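You operate a simulated robot arm through the tools that you are given. There is no shell and no other tool.

You run a simulated robot arm. Do the job below in one go: nothing can be reset, and whatever is moved stays where it is left.

## Task
Turn the heating to 0, push the Zone 2 breaker lever up, then turn the heating on again.
Fine: leave the other breakers as they are and shut the cabinet door.

Only the result counts: the job must be done as asked and must still hold three seconds after the hand-in. Knocking over, shifting, dropping, spilling or breaking anything else fails it.

## Robot
A 7-joint arm with a two-finger parallel gripper, fixed in place. Base frame: the origin is on the floor under the middle of its stand, x ahead of it, y to its left, z up. Units: m, degrees, N and s.
With the tool pointing down near the work surface it reaches from about 0.2 to 0.7 m from the base axis. Its first joint turns from -166.0 to 166.0 degrees. Payload 3.43 kg.
The TCP is the grasp point between the finger pads, 0.03 m short of the fingertips. In the tool frame z runs along the fingers and y along their closing line. Largest opening 0.094 m; finger width 0.028, thickness 0.01; the body of the gripper, 0.05 by 0.096 m, starts 0.055 m behind the TCP.
Orientation is that of the tool frame in the base frame, as a unit quaternion [x, y, z, w]. With the fingers straight down and closing along the base's y, the tool's x points along the base's -x, its y along +y and its z along -z.

## Interface
- The arm moves only by the tool jog_arm. Its argument "plan" is one flat list of numbers, 7 for each row, row after row: the shift along the tool's x, y, z in m, then the turn, a rotation vector about the tool's x, y, z in degrees, then the finger opening in m, from 0 to 0.094. In form: [x, y, z, rx, ry, rz, fingers, x, y, z, rx, ry, rz, fingers, ...]. A call has 1 to 20 rows; each row shifts and turns the commanded pose from where the row before left it, along the tool's axes as they then stand. A row lasts 0.2 s, in which the tool goes at most 0.05 m and 8.6 degrees; a call with a longer step from one row to the next is refused whole, and so is a gripper value outside its range. Where a pose cannot be reached the arm comes as near as it can. A force on the tool above 40 N (or 10 N above the force at the start of the call, whichever is more), or a blocked arm, ends the call early, and 0.2 s more pass. The fingers move at their own pace (about 0.108 m/s each) and stop on an object; they squeeze with about 44 N. The grip force told is the motor's: it shows also when the fingers shut on nothing. Time passes only in rows, and 0.2 s behind the last, so rows that do not move let the fingers close. It gives the time, the measured TCP pose, the force on the tool (base axes), the opening and the grip force at its end, in the units of the frame above (readings bear some noise), with the torque about the TCP (base axes, N m) and any sound that the robot's microphone picked up.
- Cameras (640 x 400 px; columns grow to the right, rows downward): "scene" is fixed at [0.2196, -0.4992, 1.4605]; the picture's right is [1.00, 0.03, 0.00], its down [0.02, -0.68, -0.73] and it looks along [-0.03, 0.73, -0.68] (base axes); focal length 214 px, centre (320, 200). "wrist" rides on the gripper at [0.076, 0.014, -0.102] in the tool frame; the picture's right is [-0.18, 0.98, 0.00], its down [-0.75, -0.14, -0.64] and it looks along [-0.63, -0.12, 0.77] (tool axes); focal length 243 px, centre (320, 200). There is no depth. A picture from a camera that has moved, and an enlarged one, comes with that camera's place and axes in the base frame and with its lens.
- camera(camera): a new picture of that camera. It takes no simulated time.
- raise_lower(by): moves the trunk up (or, below 0, down) by that many m; the arm rides with it, the base frame stays. It gives what a move gives, with no picture.
- close_up(camera, box): a new picture of the part [left, top, right, bottom] of that camera's present view, enlarged. It takes no simulated time.
- sign_off(): hands the job in; it is judged then, once.

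Places have to be worked out from the pictures, the camera data and where the tool is seen. Open the gripper and draw the arm clear of the work before you hand the job in, unless the task says otherwise.

The tools are called after "Call:" as name(argument=value, ...) on one line, values as JSON. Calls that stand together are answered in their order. jog_arm: Moves the arm, as the interface text tells. Its arguments: {"type":"object","properties":{"plan":{"type":"array"}},"required":["plan"]} The other tools are called the same way: raise_lower (by) moves the trunk up or down; camera (camera) takes a picture; close_up (camera, box) takes an enlarged picture of a part of a camera's view; sign_off () hands the job in.

At the start:

```text
time: 0.0
tool_pos: [0.3041, 0.3614, 1.3371]
tool_rot: [0.0, 1.0, -0.001, 0.0]
wrist_force: [-0.2, -0.5, 1.2]
torque: [-0.03, 0.02, 0.01]
gripper_width: 0.0939
grasp_force: 0.1
trunk travel left (down, up): [-0.175, 0.415]
```

scene: 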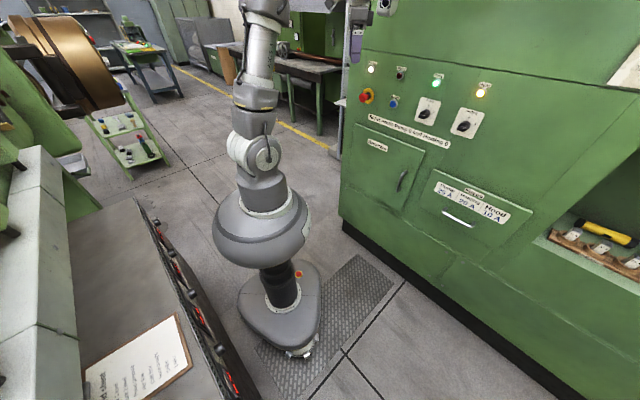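
wrist: 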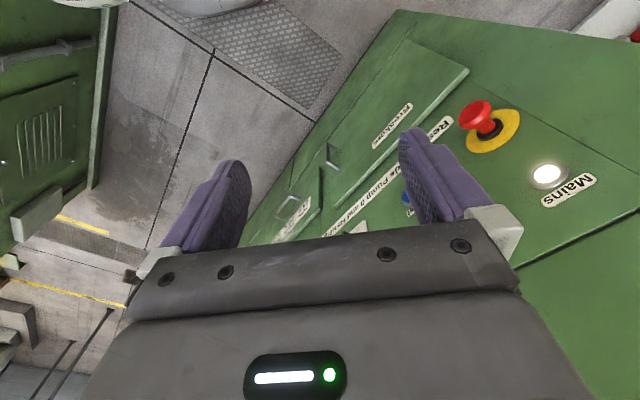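

The first pictures show a green cabinet with lamps, an e-stop, two rotary knobs, a breaker door and a small panel. I'll enlarge these parts to read the labels.

Call:
close_up(camera="scene", box=[340, 50, 500, 150])

Call:
close_up(camera="scene", box=[340, 110, 540, 235])

Call:
close_up(camera="scene", box=[520, 180, 640, 300])

Call:
close_up(camera="scene", box=[60, 300, 220, 400])

```text
4.00 times, centred on (420, 100) of scene
camera zoom: at [0.2196, -0.4992, 1.4605], right [1.0, 0.03, 0.0], down [0.02, -0.68, -0.73], along [-0.03, 0.73, -0.68], focal length 858 px, centre (-80, 600)
```

zoom: 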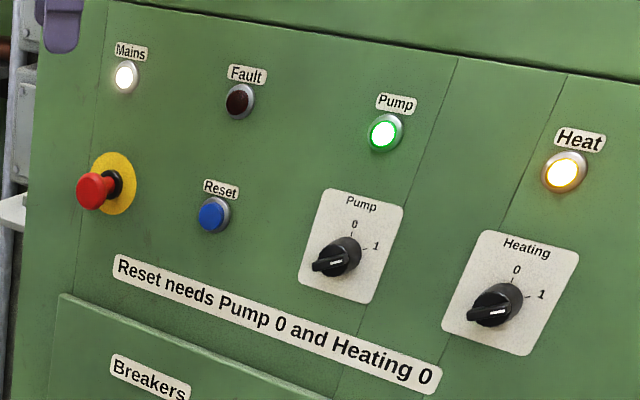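

```text
3.20 times, centred on (440, 172) of scene
camera zoom: at [0.2196, -0.4992, 1.4605], right [1.0, 0.03, 0.0], down [0.02, -0.68, -0.73], along [-0.03, 0.73, -0.68], focal length 686 px, centre (-64, 288)
```

zoom: 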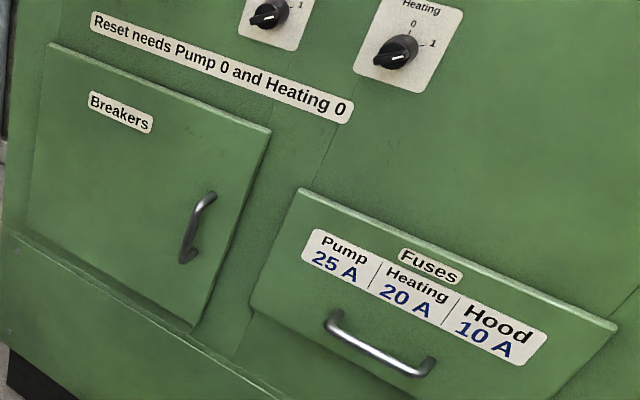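

```text
3.33 times, centred on (580, 240) of scene
camera zoom: at [0.2196, -0.4992, 1.4605], right [1.0, 0.03, 0.0], down [0.02, -0.68, -0.73], along [-0.03, 0.73, -0.68], focal length 715 px, centre (-547, 67)
```

zoom: 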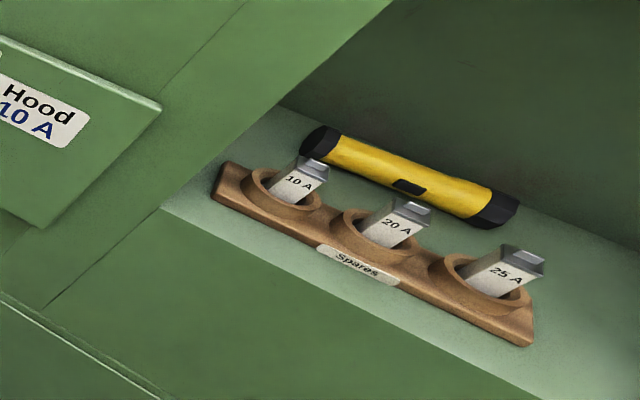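

```text
4.00 times, centred on (140, 350) of scene
camera zoom: at [0.2196, -0.4992, 1.4605], right [1.0, 0.03, 0.0], down [0.02, -0.68, -0.73], along [-0.03, 0.73, -0.68], focal length 858 px, centre (1040, -400)
```

zoom: 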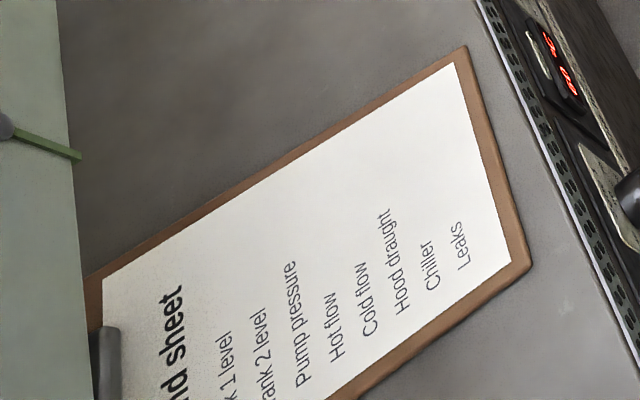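

The cabinet face seems vertical and turned 45° towards the robot, about 0.66 m from the base axis. The heating knob is near (0.70, 0.24, 1.14) and the lit Heat lamp shows it at 1. I'll turn the tool to point horizontally at the face, turning first about tool z and then about tool y.

Call:
jog_arm(plan=[0, 0, 0, 0, 0, -7.5, 0.094, 0, 0, 0, 0, 0, -7.5, 0.094, 0, 0, 0, 0, 0, -7.5, 0.094, 0, 0, 0, 0, 0, -7.5, 0.094, 0, 0, 0, 0, 0, -7.5, 0.094, 0, 0, 0, 0, 0, -7.5, 0.094, 0, 0, 0, 0, -7.5, 0, 0.094, 0, 0, 0, 0, -7.5, 0, 0.094, 0, 0, 0, 0, -7.5, 0, 0.094, 0, 0, 0, 0, -7.5, 0, 0.094, 0, 0, 0, 0, -7.5, 0, 0.094, 0, 0, 0, 0, -7.5, 0, 0.094, 0, 0, 0, 0, -7.5, 0, 0.094, 0, 0, 0, 0, -7.5, 0, 0.094, 0, 0, 0, 0, -7.5, 0, 0.094, 0, 0, 0, 0, -7.5, 0, 0.094, 0, 0, 0, 0, -7.5, 0, 0.094, 0, 0, 0, 0, -7.5, 0, 0.094])

```text
time: 3.8
tool_pos: [0.3044, 0.3617, 1.3373]
tool_rot: [-0.271, 0.653, 0.271, 0.653]
wrist_force: [0.2, 0.7, 0.8]
torque: [0.01, -0.03, -0.02]
gripper_width: 0.0942
grasp_force: 0.0
trunk travel left (down, up): [-0.175, 0.415]
```

The tool now points into the face. I'll take both pictures to see how things stand.

Call:
camera(camera="wrist")

Call:
camera(camera="scene")

```text
taken
camera wrist: at [0.2235, 0.2987, 1.2618], right [-0.69, 0.7, 0.18], down [-0.35, -0.55, 0.75], along [0.63, 0.46, 0.63], focal length 243 px, centre (320, 200)
```

wrist: 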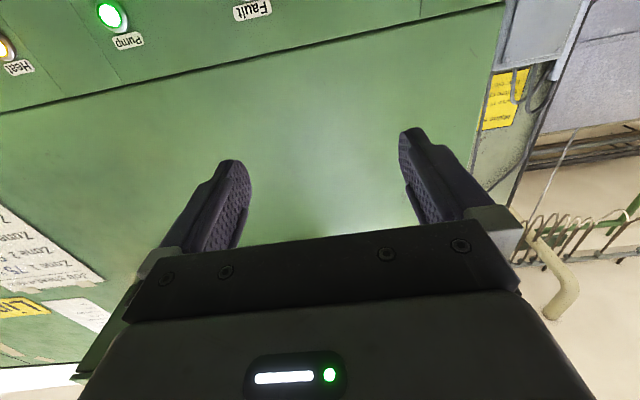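

```text
taken
```

scene: 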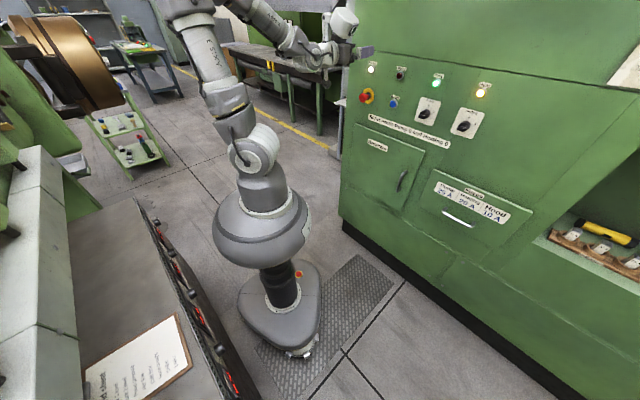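

A posted sign with "Zone ..." text shows at the left of the wrist view, so I'll read it.

Call:
close_up(camera="wrist", box=[0, 190, 160, 390])

Call:
close_up(camera="scene", box=[400, 75, 500, 150])

```text
2.00 times, centred on (80, 290) of wrist
camera zoom: at [0.2235, 0.2987, 1.2618], right [-0.69, 0.7, 0.18], down [-0.35, -0.55, 0.75], along [0.63, 0.46, 0.63], focal length 485 px, centre (800, 20)
```

zoom: 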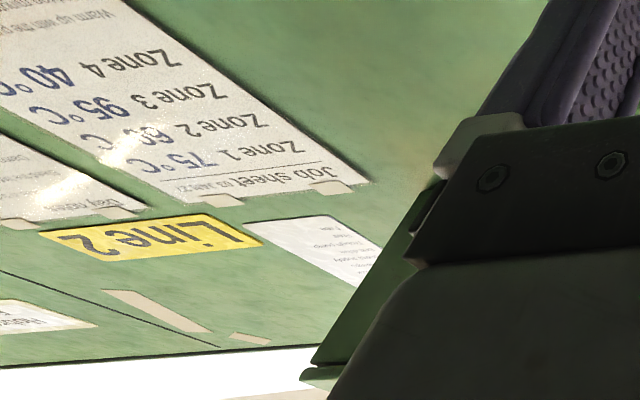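

```text
5.33 times, centred on (450, 112) of scene
camera zoom: at [0.2196, -0.4992, 1.4605], right [1.0, 0.03, 0.0], down [0.02, -0.68, -0.73], along [-0.03, 0.73, -0.68], focal length 1144 px, centre (-373, 667)
```

zoom: 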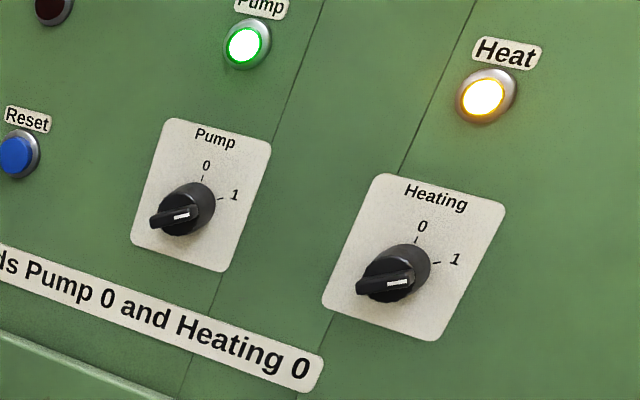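

The knob's white mark points at "1" on both switches, so heating is now on. I'll move the gripper about 0.365 m right along the face and 0.2 m down, to stand in front of the heating knob at a safe distance.

Call:
jog_arm(plan=[0.0197, -0.0365, 0, 0, 0, 0, 0.094, 0.0197, -0.0365, 0, 0, 0, 0, 0.094, 0.0197, -0.0365, 0, 0, 0, 0, 0.094, 0.0197, -0.0365, 0, 0, 0, 0, 0.094, 0.0197, -0.0365, 0, 0, 0, 0, 0.094, 0.0197, -0.0365, 0, 0, 0, 0, 0.094, 0.0197, -0.0365, 0, 0, 0, 0, 0.094, 0.0197, -0.0365, 0, 0, 0, 0, 0.094, 0.0197, -0.0365, 0, 0, 0, 0, 0.094, 0.0197, -0.0365, 0, 0, 0, 0, 0.094])

Call:
camera(camera="wrist")

Call:
camera(camera="scene")

```text
time: 6.0
tool_pos: [0.5626, 0.1016, 1.1391]
tool_rot: [-0.271, 0.653, 0.271, 0.653]
wrist_force: [0.1, 0.1, 0.3]
torque: [0.03, -0.03, -0.01]
gripper_width: 0.0941
grasp_force: 0.0
trunk travel left (down, up): [-0.175, 0.415]
```

```text
taken
camera wrist: at [0.4812, 0.0405, 1.0636], right [-0.7, 0.69, 0.18], down [-0.35, -0.55, 0.75], along [0.63, 0.46, 0.63], focal length 243 px, centre (320, 200)
```

wrist: 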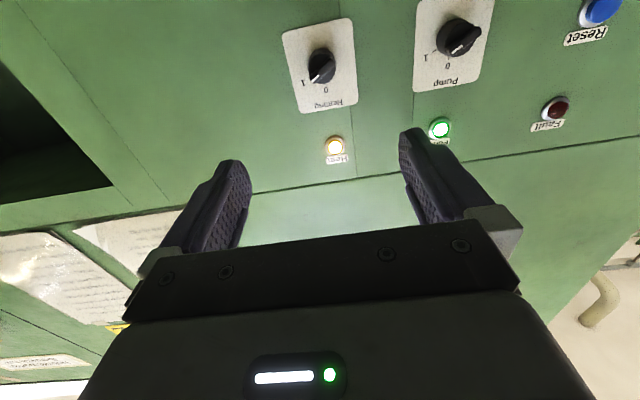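

```text
taken
```

scene: 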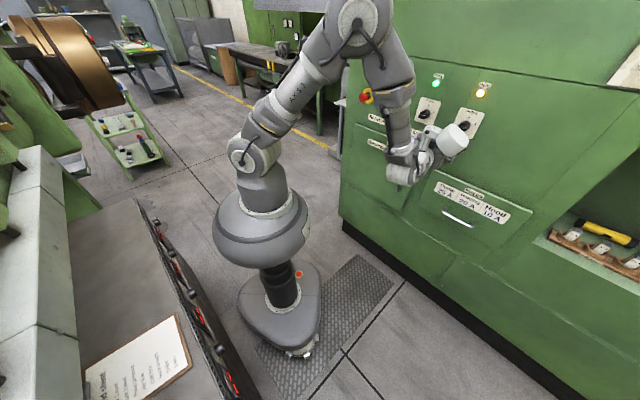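

The wrist camera now sees the heating knob above the fingers. I'll enlarge it to measure the knob's place and angle.

Call:
close_up(camera="wrist", box=[260, 10, 380, 170])

Call:
close_up(camera="wrist", box=[380, 0, 620, 160])

```text
2.50 times, centred on (320, 90) of wrist
camera zoom: at [0.4812, 0.0405, 1.0636], right [-0.7, 0.69, 0.18], down [-0.35, -0.55, 0.75], along [0.63, 0.46, 0.63], focal length 606 px, centre (320, 475)
```

zoom: 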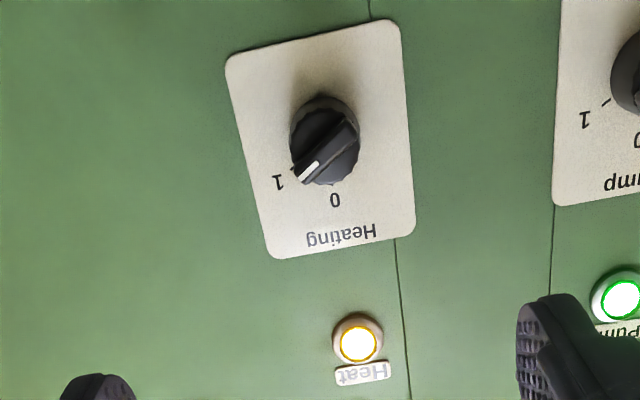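

```text
2.50 times, centred on (500, 80) of wrist
camera zoom: at [0.4812, 0.0405, 1.0636], right [-0.7, 0.69, 0.18], down [-0.35, -0.55, 0.75], along [0.63, 0.46, 0.63], focal length 606 px, centre (-130, 500)
```

zoom: 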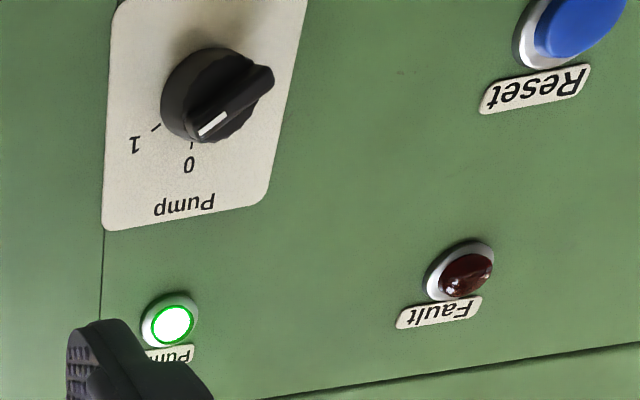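

The panel face works out at about 0.70 m from the base axis. The heating plate is centred at r≈0.322 along the face and z≈1.133, with "1" about 60° clockwise from "0". I'll move 8 cm closer and line up with the knob for a better measurement.

Call:
jog_arm(plan=[0.0025, 0.001, 0.02, 0, 0, 0, 0.094, 0.0025, 0.001, 0.02, 0, 0, 0, 0.094, 0.0025, 0.001, 0.02, 0, 0, 0, 0.094, 0.0025, 0.001, 0.02, 0, 0, 0, 0.094])

Call:
close_up(camera="wrist", box=[240, 0, 400, 160])

Call:
close_up(camera="scene", box=[410, 90, 500, 160])

```text
time: 7.0
tool_pos: [0.6165, 0.1624, 1.1293]
tool_rot: [-0.27, 0.653, 0.27, 0.654]
wrist_force: [1.2, 0.2, -0.6]
torque: [-0.03, -0.01, -0.03]
gripper_width: 0.0939
grasp_force: 0.1
trunk travel left (down, up): [-0.175, 0.415]
```

```text
2.50 times, centred on (320, 80) of wrist
camera zoom: at [0.5357, 0.1003, 1.0548], right [-0.7, 0.69, 0.18], down [-0.35, -0.55, 0.75], along [0.63, 0.46, 0.63], focal length 606 px, centre (320, 500)
```

zoom: 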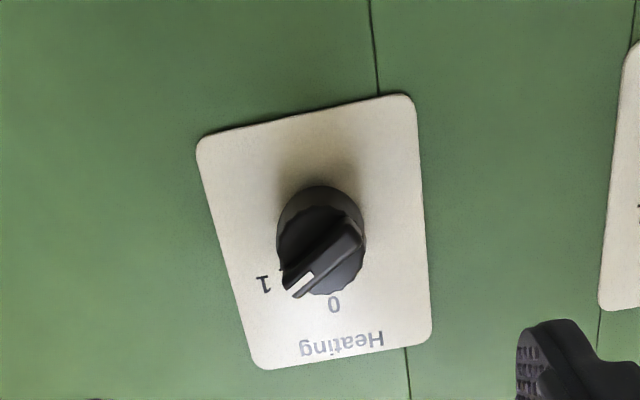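

```text
5.71 times, centred on (455, 125) of scene
camera zoom: at [0.2196, -0.4992, 1.4605], right [1.0, 0.03, 0.0], down [0.02, -0.68, -0.73], along [-0.03, 0.73, -0.68], focal length 1226 px, centre (-451, 629)
```

zoom: 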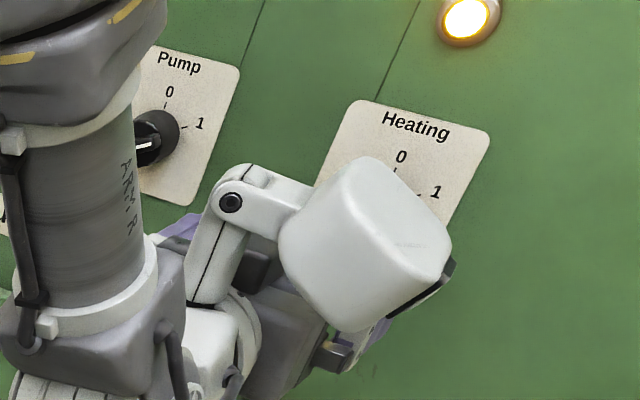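

The new view agrees with a face at n≈0.70 and a knob centre near r=0.321, z≈1.125. I'll zoom further in on the knob to refine that.

Call:
close_up(camera="wrist", box=[290, 60, 350, 150])

```text
4.44 times, centred on (320, 105) of wrist
camera zoom: at [0.5357, 0.1003, 1.0548], right [-0.7, 0.69, 0.18], down [-0.35, -0.55, 0.75], along [0.63, 0.46, 0.63], focal length 1078 px, centre (320, 622)
```

zoom: 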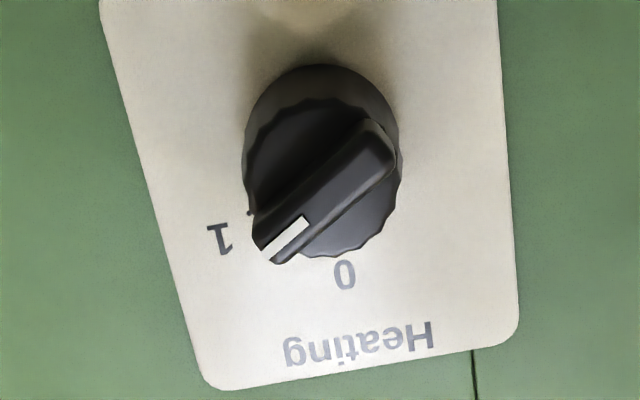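

The knob centre comes to r≈0.321, z≈1.125, with the grip bar lying along the "1" direction. I'll shift 4 mm down and turn the tool +60° about its axis, so the fingers close across the bar.

Call:
jog_arm(plan=[0.0043, 0, 0, 0, 0, 0, 0.094, 0, 0, 0.005, 0, 0, 7.5, 0.094, 0, 0, 0.005, 0, 0, 7.5, 0.094, 0, 0, 0.005, 0, 0, 7.5, 0.094, 0, 0, 0.005, 0, 0, 7.5, 0.094, 0, 0, 0.005, 0, 0, 7.5, 0.07, 0, 0, 0.005, 0, 0, 7.5, 0.05, 0, 0, 0.005, 0, 0, 7.5, 0.05, 0, 0, 0, 0, 0, 7.5, 0.05])

Call:
camera(camera="wrist")

Call:
close_up(camera="wrist", box=[240, 60, 400, 220])

```text
time: 9.0
tool_pos: [0.6419, 0.1883, 1.1261]
tool_rot: [0.094, 0.701, 0.562, 0.429]
wrist_force: [-0.5, 0.9, -0.9]
torque: [0.0, -0.04, -0.02]
gripper_width: 0.0501
grasp_force: 0.1
trunk travel left (down, up): [-0.175, 0.415]
```

```text
taken
camera wrist: at [0.5185, 0.1668, 1.1016], right [-0.23, 0.23, 0.94], down [0.06, -0.97, 0.25], along [0.97, 0.11, 0.21], focal length 243 px, centre (320, 200)
```

wrist: 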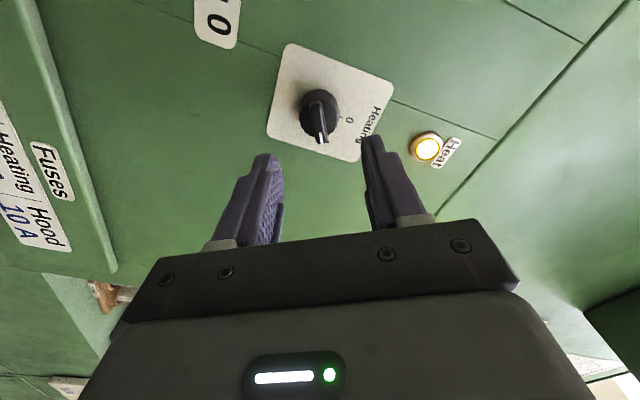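

```text
2.50 times, centred on (320, 140) of wrist
camera zoom: at [0.5185, 0.1668, 1.1016], right [-0.23, 0.23, 0.94], down [0.06, -0.97, 0.25], along [0.97, 0.11, 0.21], focal length 606 px, centre (320, 350)
```

zoom: 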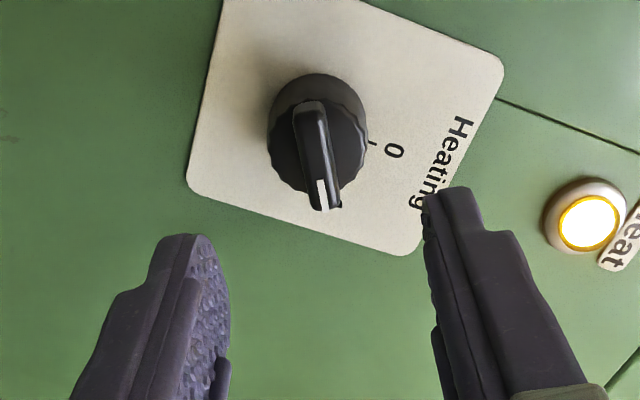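

The bar is aligned with the finger closing line and centred to about 1 mm. I'll go in 4.5 cm in small steps and look again.

Call:
jog_arm(plan=[0, 0, 0.015, 0, 0, 0, 0.05, 0, 0, 0.015, 0, 0, 0, 0.05, 0, 0, 0.015, 0, 0, 0, 0.05])

Call:
close_up(camera="wrist", box=[240, 60, 400, 220])

```text
time: 9.8
tool_pos: [0.6741, 0.2196, 1.1266]
tool_rot: [0.092, 0.701, 0.561, 0.431]
wrist_force: [0.2, 0.9, 0.6]
torque: [0.0, 0.01, -0.01]
gripper_width: 0.0502
grasp_force: 0.2
trunk travel left (down, up): [-0.175, 0.415]
```

```text
2.50 times, centred on (320, 140) of wrist
camera zoom: at [0.5506, 0.1988, 1.1012], right [-0.23, 0.23, 0.94], down [0.06, -0.97, 0.25], along [0.97, 0.11, 0.21], focal length 606 px, centre (320, 350)
```

zoom: 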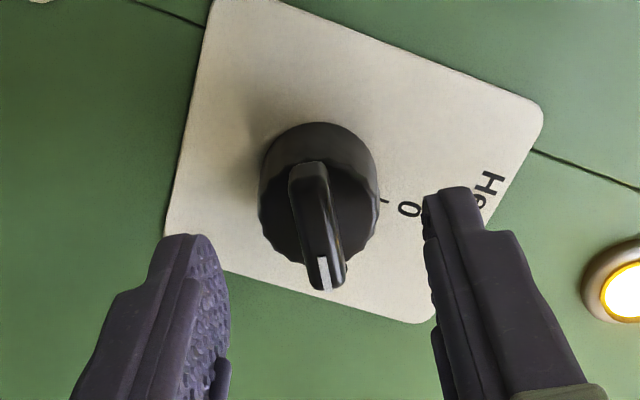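

The fingertips are level with the front of the bar. I'll go 12 mm further, so the tips straddle the bar just short of the disc, and half close to check the centring.

Call:
jog_arm(plan=[0, 0, 0.006, 0, 0, 0, 0.05, 0, 0, 0.006, 0, 0, 0, 0.05, 0, 0, 0, 0, 0, 0, 0.024, 0, 0, 0, 0, 0, 0, 0.024])

Call:
close_up(camera="wrist", box=[260, 80, 400, 220])

```text
time: 10.8
tool_pos: [0.6826, 0.2274, 1.1263]
tool_rot: [0.092, 0.701, 0.562, 0.43]
wrist_force: [-0.1, 0.2, 0.2]
torque: [-0.01, 0.01, -0.02]
gripper_width: 0.0239
grasp_force: 0.0
trunk travel left (down, up): [-0.175, 0.415]
```

```text
2.86 times, centred on (330, 150) of wrist
camera zoom: at [0.5587, 0.2073, 1.1013], right [-0.23, 0.23, 0.94], down [0.06, -0.97, 0.25], along [0.97, 0.11, 0.21], focal length 693 px, centre (291, 343)
```

zoom: 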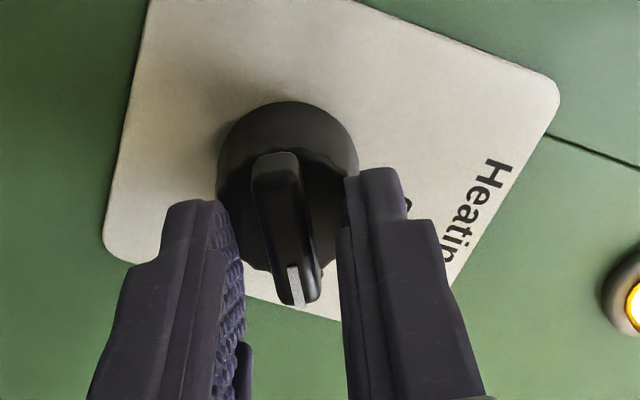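

The opening is 0.024 m with no force, so the tips are in front of the disc and straddle the bar. Now I'll close on the bar.

Call:
jog_arm(plan=[0, 0, 0, 0, 0, 0, 0.014, 0, 0, 0, 0, 0, 0, 0.006, 0, 0, 0, 0, 0, 0, 0.0])

Call:
close_up(camera="wrist", box=[260, 80, 400, 220])

```text
time: 11.6
tool_pos: [0.681, 0.229, 1.1258]
tool_rot: [0.093, 0.702, 0.561, 0.43]
wrist_force: [-1.2, -0.5, -3.8]
torque: [0.09, -0.06, -0.29]
gripper_width: 0.0099
grasp_force: 43.4
trunk travel left (down, up): [-0.175, 0.415]
```

```text
2.86 times, centred on (330, 150) of wrist
camera zoom: at [0.5589, 0.2071, 1.101], right [-0.23, 0.23, 0.94], down [0.06, -0.97, 0.25], along [0.97, 0.11, 0.21], focal length 693 px, centre (291, 343)
```

zoom: 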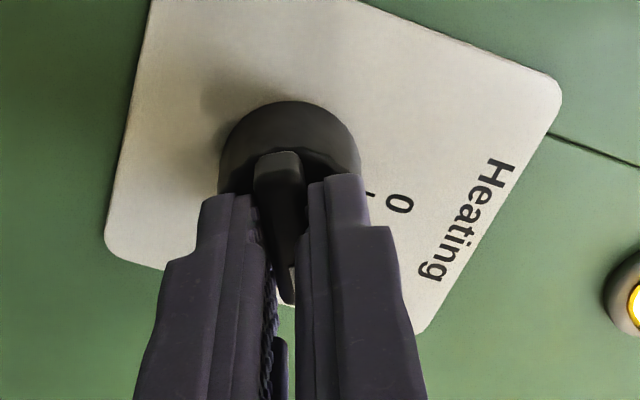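

The bar is gripped (9.9 mm wide, 43 N) with little side force. I'll turn it counter-clockwise towards 0, starting with 30°.

Call:
jog_arm(plan=[0, 0, 0, 0, 0, -6, 0.0, 0, 0, 0, 0, 0, -6, 0.0, 0, 0, 0, 0, 0, -6, 0.0, 0, 0, 0, 0, 0, -6, 0.0, 0, 0, 0, 0, 0, -6, 0.0])

Call:
camera(camera="wrist")

```text
time: 12.8
tool_pos: [0.6824, 0.2283, 1.1261]
tool_rot: [-0.094, 0.701, 0.431, 0.561]
wrist_force: [-0.4, 0.5, -1.4]
torque: [-0.17, 0.2, 0.11]
gripper_width: 0.0102
grasp_force: 44.0
trunk travel left (down, up): [-0.175, 0.415]
```

```text
taken
camera wrist: at [0.5747, 0.1912, 1.0682], right [-0.54, 0.54, 0.65], down [-0.1, -0.81, 0.58], along [0.84, 0.25, 0.49], focal length 243 px, centre (320, 200)
```

wrist: 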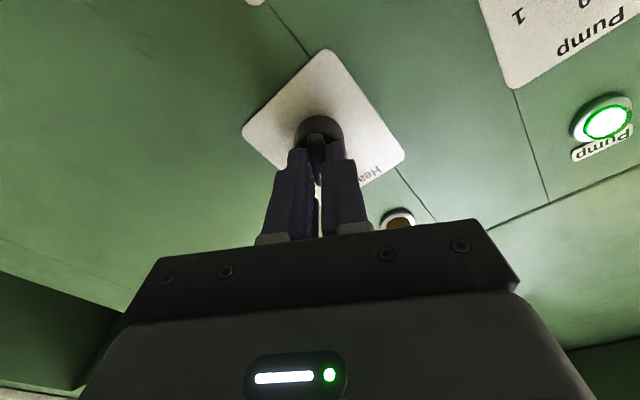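

It is turning smoothly and the Heat lamp has already gone dark. I'll turn the last 30° to 0.

Call:
jog_arm(plan=[0, 0, 0, 0, 0, -6, 0.0, 0, 0, 0, 0, 0, -6, 0.0, 0, 0, 0, 0, 0, -6, 0.0, 0, 0, 0, 0, 0, -6, 0.0, 0, 0, 0, 0, 0, -6, 0.0, 0, 0, 0, 0, 0, 0, 0.0])

Call:
camera(camera="wrist")

```text
time: 14.2
tool_pos: [0.6815, 0.2287, 1.1249]
tool_rot: [-0.272, 0.652, 0.27, 0.654]
wrist_force: [-2.9, 2.4, 1.5]
torque: [-0.36, 0.46, 0.01]
gripper_width: 0.0099
grasp_force: 43.5
trunk travel left (down, up): [-0.175, 0.415]
```

```text
taken
camera wrist: at [0.5999, 0.1662, 1.051], right [-0.7, 0.69, 0.18], down [-0.35, -0.55, 0.75], along [0.62, 0.46, 0.63], focal length 243 px, centre (320, 200)
```

wrist: 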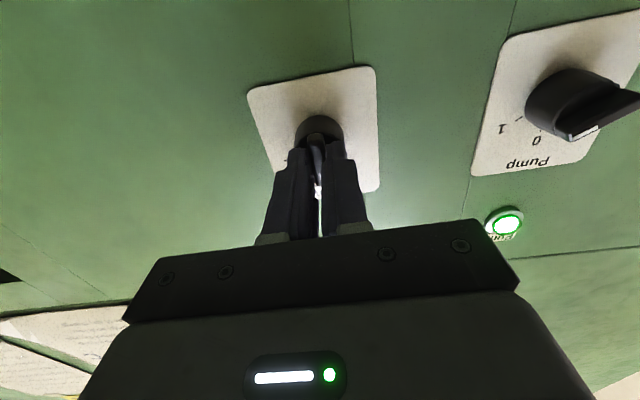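

The tool is upright again with little torque, so the knob should point at 0. I'll open the fingers, back off and check it.

Call:
jog_arm(plan=[0, 0, 0, 0, 0, 0, 0.02, 0, 0, 0, 0, 0, 0, 0.05, 0, 0, -0.02, 0, 0, 0, 0.05, 0, 0, -0.03, 0, 0, 0, 0.05, 0, 0, -0.03, 0, 0, 0, 0.05, 0, 0, -0.03, 0, 0, 0, 0.05])

Call:
camera(camera="wrist")

Call:
close_up(camera="wrist", box=[240, 0, 400, 160])

```text
time: 15.6
tool_pos: [0.6029, 0.1488, 1.1265]
tool_rot: [-0.271, 0.653, 0.271, 0.653]
wrist_force: [-0.2, -0.8, 0.2]
torque: [0.03, -0.03, -0.01]
gripper_width: 0.0501
grasp_force: 0.1
trunk travel left (down, up): [-0.175, 0.415]
```

```text
taken
camera wrist: at [0.5221, 0.0876, 1.0511], right [-0.7, 0.69, 0.18], down [-0.35, -0.55, 0.75], along [0.62, 0.46, 0.63], focal length 243 px, centre (320, 200)
```

wrist: 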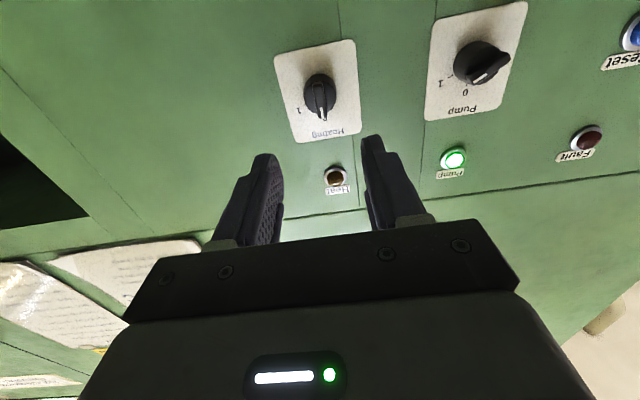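

```text
2.50 times, centred on (320, 80) of wrist
camera zoom: at [0.5221, 0.0876, 1.0511], right [-0.7, 0.69, 0.18], down [-0.35, -0.55, 0.75], along [0.62, 0.46, 0.63], focal length 606 px, centre (320, 500)
```

zoom: 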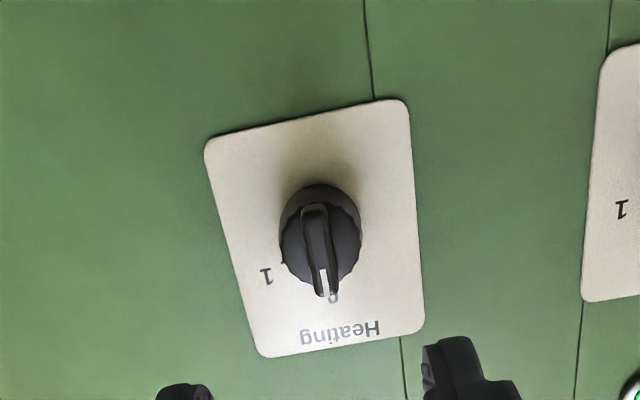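

The heating knob is at 0, the Heat lamp is off and the Pump lamp is still lit. Next is the breaker door: its handle is a vertical bar near r≈0.185, z≈0.83, with the hinge at left near r≈-0.145. I'll back off and move down in front of the handle.

Call:
jog_arm(plan=[0, 0, -0.03, 0, 0, 0, 0.07, 0, 0, -0.03, 0, 0, 0, 0.07, 0.036, 0.017, 0, 0, 0, 0, 0.07, 0.036, 0.017, 0, 0, 0, 0, 0.07, 0.036, 0.017, 0, 0, 0, 0, 0.07, 0.036, 0.017, 0, 0, 0, 0, 0.07, 0.036, 0.017, 0, 0, 0, 0, 0.07, 0.036, 0.017, 0, 0, 0, 0, 0.07, 0.036, 0.017, 0, 0, 0, 0, 0.07, 0.036, 0.017, 0, 0, 0, 0, 0.07])

Call:
camera(camera="wrist")

Call:
camera(camera="scene")

```text
time: 17.8
tool_pos: [0.4654, 0.2039, 0.838]
tool_rot: [-0.272, 0.653, 0.272, 0.653]
wrist_force: [0.3, 0.4, 0.6]
torque: [-0.02, 0.01, 0.03]
gripper_width: 0.0701
grasp_force: 0.0
trunk travel left (down, up): [-0.175, 0.415]
```

```text
taken
camera wrist: at [0.384, 0.1419, 0.7621], right [-0.7, 0.69, 0.18], down [-0.35, -0.55, 0.75], along [0.63, 0.46, 0.63], focal length 243 px, centre (320, 200)
```

wrist: 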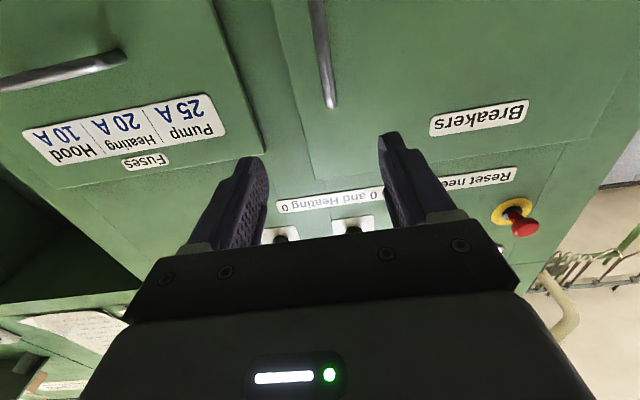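

```text
taken
```

scene: 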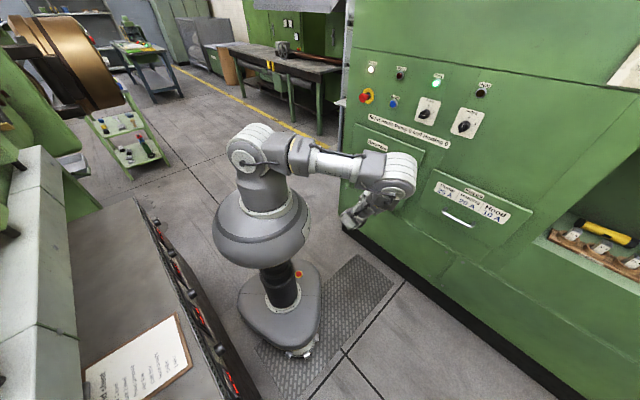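

The handle's top end shows at about z≈0.86–0.88, r≈0.18, and it runs down from there. I'll lower the tool to mid-handle and move 7 cm nearer.

Call:
jog_arm(plan=[0.012, 0.002, 0.0175, 0, 0, 0, 0.07, 0.012, 0.002, 0.0175, 0, 0, 0, 0.07, 0, 0, 0.0175, 0, 0, 0, 0.07, 0, 0, 0.0175, 0, 0, 0, 0.07])

Call:
camera(camera="wrist")

Call:
close_up(camera="scene", box=[330, 110, 490, 240])

```text
time: 18.8
tool_pos: [0.5121, 0.2568, 0.814]
tool_rot: [-0.27, 0.653, 0.27, 0.654]
wrist_force: [-0.2, 0.1, -0.3]
torque: [-0.01, -0.02, -0.01]
gripper_width: 0.0698
grasp_force: 0.1
trunk travel left (down, up): [-0.175, 0.415]
```

```text
taken
camera wrist: at [0.4309, 0.1941, 0.7391], right [-0.69, 0.69, 0.18], down [-0.35, -0.55, 0.75], along [0.63, 0.46, 0.63], focal length 243 px, centre (320, 200)
```

wrist: 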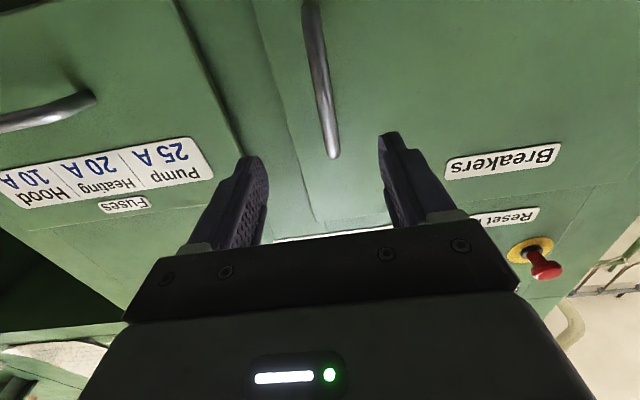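

```text
3.08 times, centred on (410, 175) of scene
camera zoom: at [0.2196, -0.4992, 1.4605], right [1.0, 0.03, 0.0], down [0.02, -0.68, -0.73], along [-0.03, 0.73, -0.68], focal length 660 px, centre (43, 277)
```

zoom: 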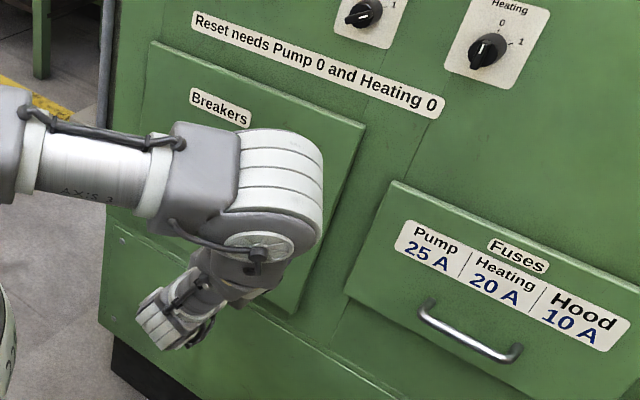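

Triangulating the handle's upper end between two views gives n≈0.647, r≈0.176, z≈0.855. I'll shift 4 mm left and advance 8.5 cm so the fingers straddle the bar.

Call:
jog_arm(plan=[0, 0.004, 0.017, 0, 0, 0, 0.07, 0, 0, 0.017, 0, 0, 0, 0.07, 0, 0, 0.017, 0, 0, 0, 0.07, 0, 0, 0.017, 0, 0, 0, 0.07, 0, 0, 0.017, 0, 0, 0, 0.07])

Call:
camera(camera="wrist")

```text
time: 20.0
tool_pos: [0.5701, 0.3194, 0.8144]
tool_rot: [-0.271, 0.653, 0.271, 0.653]
wrist_force: [-0.3, 0.6, -0.3]
torque: [-0.02, 0.01, -0.02]
gripper_width: 0.0703
grasp_force: 0.1
trunk travel left (down, up): [-0.175, 0.415]
```

```text
taken
camera wrist: at [0.4882, 0.2571, 0.7392], right [-0.7, 0.69, 0.18], down [-0.35, -0.55, 0.75], along [0.63, 0.46, 0.63], focal length 243 px, centre (320, 200)
```

wrist: 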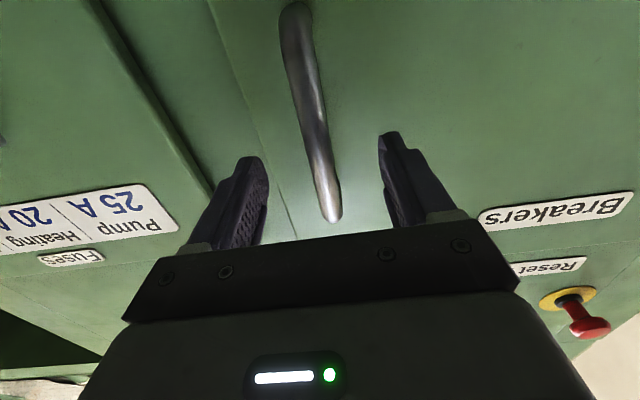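

The bar sits centred between the fingers. I'll advance another 8 mm and close on it.

Call:
jog_arm(plan=[0, 0, 0.008, 0, 0, 0, 0.07, 0, 0, 0, 0, 0, 0, 0.04, 0, 0, 0, 0, 0, 0, 0.02, 0, 0, 0, 0, 0, 0, 0.0, 0, 0, 0, 0, 0, 0, 0.0])

Call:
camera(camera="wrist")

```text
time: 21.2
tool_pos: [0.573, 0.3264, 0.8142]
tool_rot: [-0.271, 0.653, 0.271, 0.653]
wrist_force: [-6.6, 8.5, -2.0]
torque: [0.3, -0.19, 0.1]
gripper_width: 0.0137
grasp_force: 45.6
trunk travel left (down, up): [-0.175, 0.415]
```

```text
taken
camera wrist: at [0.4924, 0.2636, 0.7389], right [-0.7, 0.69, 0.18], down [-0.35, -0.55, 0.75], along [0.62, 0.46, 0.63], focal length 243 px, centre (320, 200)
```

wrist: 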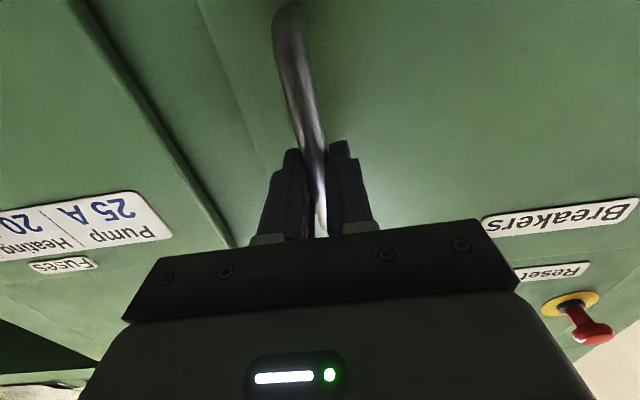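

The handle is gripped (13.7 mm) with about 10 N to the left, so I'll relieve 2 mm that way. Then I'll start pulling along an arc around the left hinge, 9° to begin with, to check the hinge estimate.

Call:
jog_arm(plan=[0, 0.002, 0, 0, 0, 0, 0.0, 0, 0.0036, -0.0167, 3, 0, 0, 0.0, 0, 0.0036, -0.0167, 3, 0, 0, 0.0, 0, 0.0036, -0.0167, 3, 0, 0, 0.0])

Call:
camera(camera="wrist")

Call:
camera(camera="scene")

```text
time: 22.2
tool_pos: [0.5299, 0.2996, 0.8145]
tool_rot: [-0.218, 0.673, 0.217, 0.673]
wrist_force: [2.4, -2.1, -2.3]
torque: [0.29, -0.43, 0.05]
gripper_width: 0.0135
grasp_force: 45.4
trunk travel left (down, up): [-0.175, 0.415]
```

```text
taken
camera wrist: at [0.4394, 0.2507, 0.7389], right [-0.58, 0.8, 0.18], down [-0.44, -0.49, 0.75], along [0.69, 0.35, 0.63], focal length 243 px, centre (320, 200)
```

wrist: 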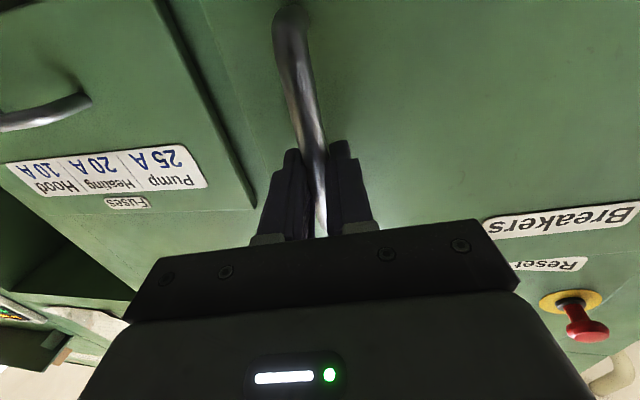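

```text
taken
```

scene: 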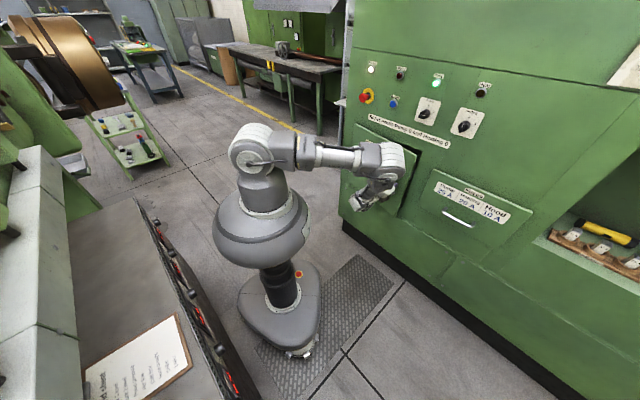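

The door is moving with only about 3 N of side force, so the hinge estimate is good. I'll carry on another 30° along the arc.

Call:
jog_arm(plan=[0, 0.0064, -0.0277, 5, 0, 0, 0.0, 0, 0.0064, -0.0277, 5, 0, 0, 0.0, 0, 0.0064, -0.0277, 5, 0, 0, 0.0, 0, 0.0064, -0.0277, 5, 0, 0, 0.0, 0, 0.0064, -0.0277, 5, 0, 0, 0.0, 0, 0.0064, -0.0277, 5, 0, 0, 0.0])

Call:
camera(camera="scene")

Call:
camera(camera="wrist")

```text
time: 23.1
tool_pos: [0.4499, 0.2688, 0.8134]
tool_rot: [-0.123, 0.695, 0.12, 0.698]
wrist_force: [6.8, -20.5, 5.1]
torque: [-0.12, 0.47, -0.22]
gripper_width: 0.0139
grasp_force: 44.7
trunk travel left (down, up): [-0.175, 0.415]
stopped in row 4: the force on the tool passed its limit at 44 N (the readings are from after the stop); the commanded pose is now the measured one
```

```text
taken
```

scene: 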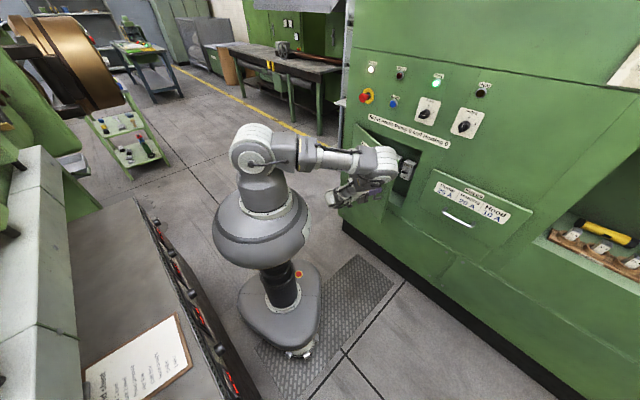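

```text
taken
camera wrist: at [0.3484, 0.2477, 0.7384], right [-0.33, 0.93, 0.18], down [-0.56, -0.35, 0.75], along [0.76, 0.15, 0.63], focal length 243 px, centre (320, 200)
```

wrist: 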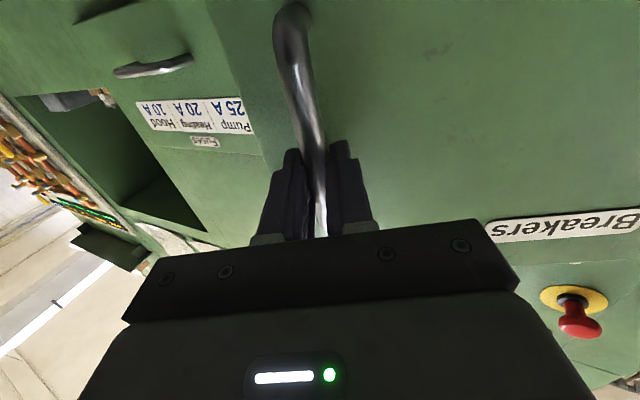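

The pull stopped at 44 N because my arc was too tight; the readings fit a hinge nearer r≈-0.18, n≈0.68. I'll ease 3 mm right and go on with the wider arc for 15°.

Call:
jog_arm(plan=[0, -0.0028, 0.0013, 0, 0, 0, 0.0, 0, 0.0033, -0.0308, 5, 0, 0, 0.0, 0, 0.0033, -0.0308, 5, 0, 0, 0.0, 0, 0.0033, -0.0308, 5, 0, 0, 0.0])

```text
time: 24.0
tool_pos: [0.3873, 0.2612, 0.8153]
tool_rot: [-0.053, 0.708, 0.055, 0.702]
wrist_force: [-4.1, 37.8, -1.2]
torque: [-0.21, -0.11, 0.44]
gripper_width: 0.0139
grasp_force: 44.9
out of reach, approached as far as the arm can: row 4
trunk travel left (down, up): [-0.175, 0.415]
stopped in row 4: the force on the tool passed its limit at 55 N (the readings are from after the stop); the commanded pose is now the measured one
```

The arm neared its reach limit and pulled outward at 38 N, stopping the move. I'll look at both views before going on.

Call:
camera(camera="scene")

Call:
camera(camera="wrist")

Call:
close_up(camera="scene", box=[330, 100, 490, 240])

```text
taken
```

scene: 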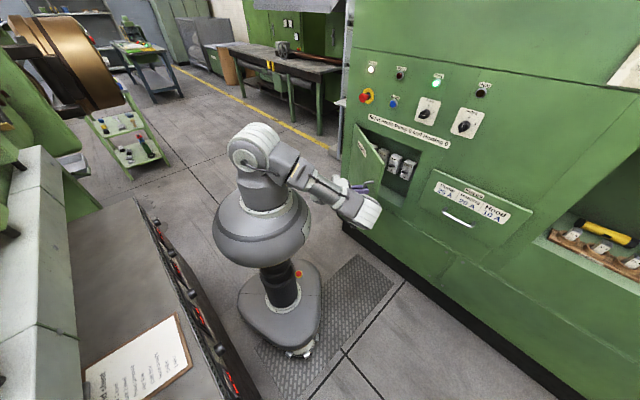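

```text
taken
camera wrist: at [0.2846, 0.2592, 0.7403], right [-0.15, 0.97, 0.19], down [-0.6, -0.24, 0.76], along [0.78, 0.0, 0.62], focal length 243 px, centre (320, 200)
```

wrist: 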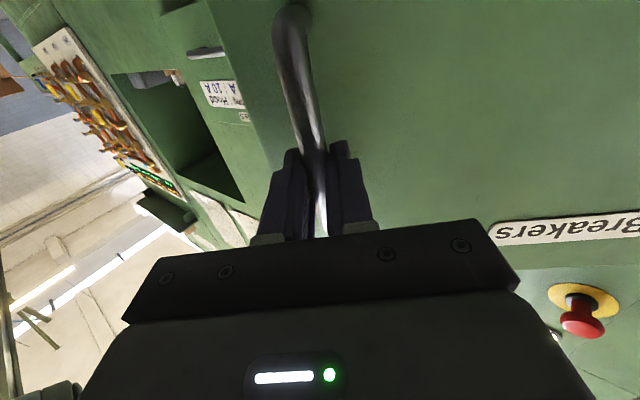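

```text
2.86 times, centred on (410, 170) of scene
camera zoom: at [0.2196, -0.4992, 1.4605], right [1.0, 0.03, 0.0], down [0.02, -0.68, -0.73], along [-0.03, 0.73, -0.68], focal length 613 px, centre (63, 286)
```

zoom: 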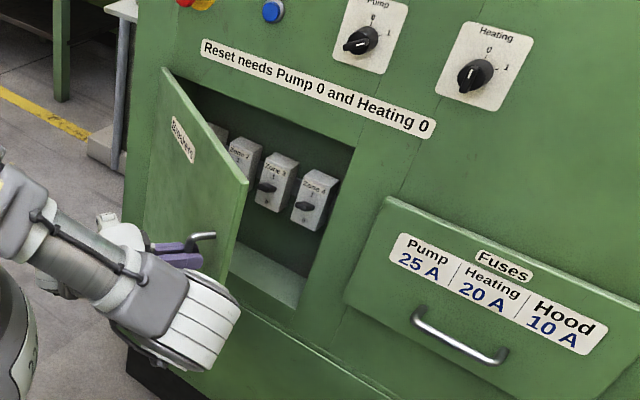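

The door stands open about 33°, and my readings now fit a hinge at r≈-0.17, n≈0.69. Zones 1 to 4 sit inside from left to right, with Zone 2 near r≈0. Pulling further is limited by the arm's inner reach, so I'll let go of the handle and back off a little.

Call:
jog_arm(plan=[0, 0, 0, 0, 0, 0, 0.03, 0, 0, 0, 0, 0, 0, 0.06, 0, 0, -0.01, 0, 0, 0, 0.06, 0, 0, -0.01, 0, 0, 0, 0.06, 0, 0, -0.01, 0, 0, 0, 0.06, 0, 0, -0.01, 0, 0, 0, 0.06])

Call:
camera(camera="wrist")

Call:
camera(camera="scene")

```text
time: 25.4
tool_pos: [0.3808, 0.2428, 0.8205]
tool_rot: [-0.051, 0.709, 0.053, 0.702]
wrist_force: [-0.9, -0.4, -0.4]
torque: [-0.01, 0.01, -0.01]
gripper_width: 0.0599
grasp_force: 0.1
out of reach, approached as far as the arm can: row 3, 4, 5, 6
trunk travel left (down, up): [-0.175, 0.415]
```

```text
taken
camera wrist: at [0.2778, 0.2423, 0.7461], right [-0.14, 0.97, 0.19], down [-0.61, -0.24, 0.76], along [0.78, 0.0, 0.62], focal length 243 px, centre (320, 200)
```

wrist: 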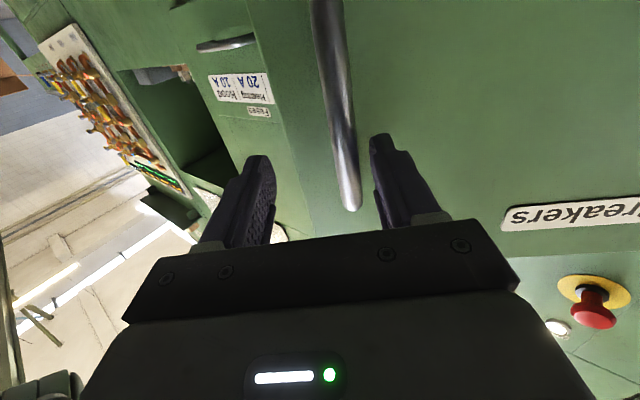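

```text
taken
```

scene: 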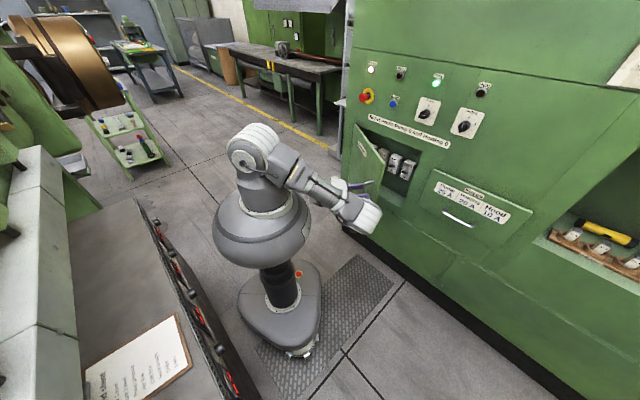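

The arm is at its inner limit here, but the fingers are open around the bar without touching it. Raising the trunk slides the fingers straight up off the handle and above the door, where I can push the door wider from above.

Call:
raise_lower(by=0.1)

```text
time: 26.8
tool_pos: [0.3805, 0.2436, 0.9207]
tool_rot: [-0.053, 0.709, 0.054, 0.701]
wrist_force: [-0.3, -0.8, 0.6]
torque: [-0.04, -0.02, 0.01]
gripper_width: 0.0601
grasp_force: 0.0
trunk travel left (down, up): [-0.275, 0.315]
```

There was no contact on the way up. I'll raise it another 0.15 m to clear the door's top edge.

Call:
raise_lower(by=0.15)

Call:
camera(camera="scene")

Call:
camera(camera="wrist")

```text
time: 28.5
tool_pos: [0.3815, 0.2432, 1.0706]
tool_rot: [-0.052, 0.709, 0.053, 0.701]
wrist_force: [0.3, -0.4, -0.7]
torque: [-0.01, -0.03, -0.04]
gripper_width: 0.06
grasp_force: 0.0
trunk travel left (down, up): [-0.425, 0.165]
```

```text
taken
```

scene: 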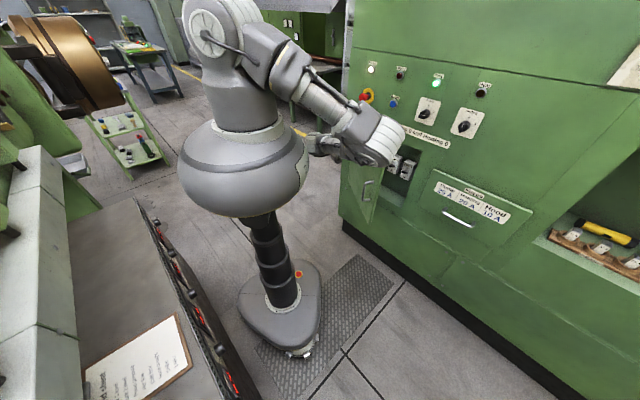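

```text
taken
camera wrist: at [0.2778, 0.2423, 0.996], right [-0.14, 0.97, 0.19], down [-0.61, -0.24, 0.76], along [0.78, 0.0, 0.62], focal length 243 px, centre (320, 200)
```

wrist: 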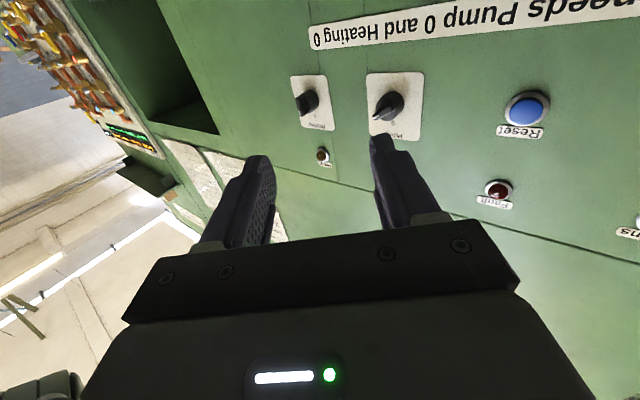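

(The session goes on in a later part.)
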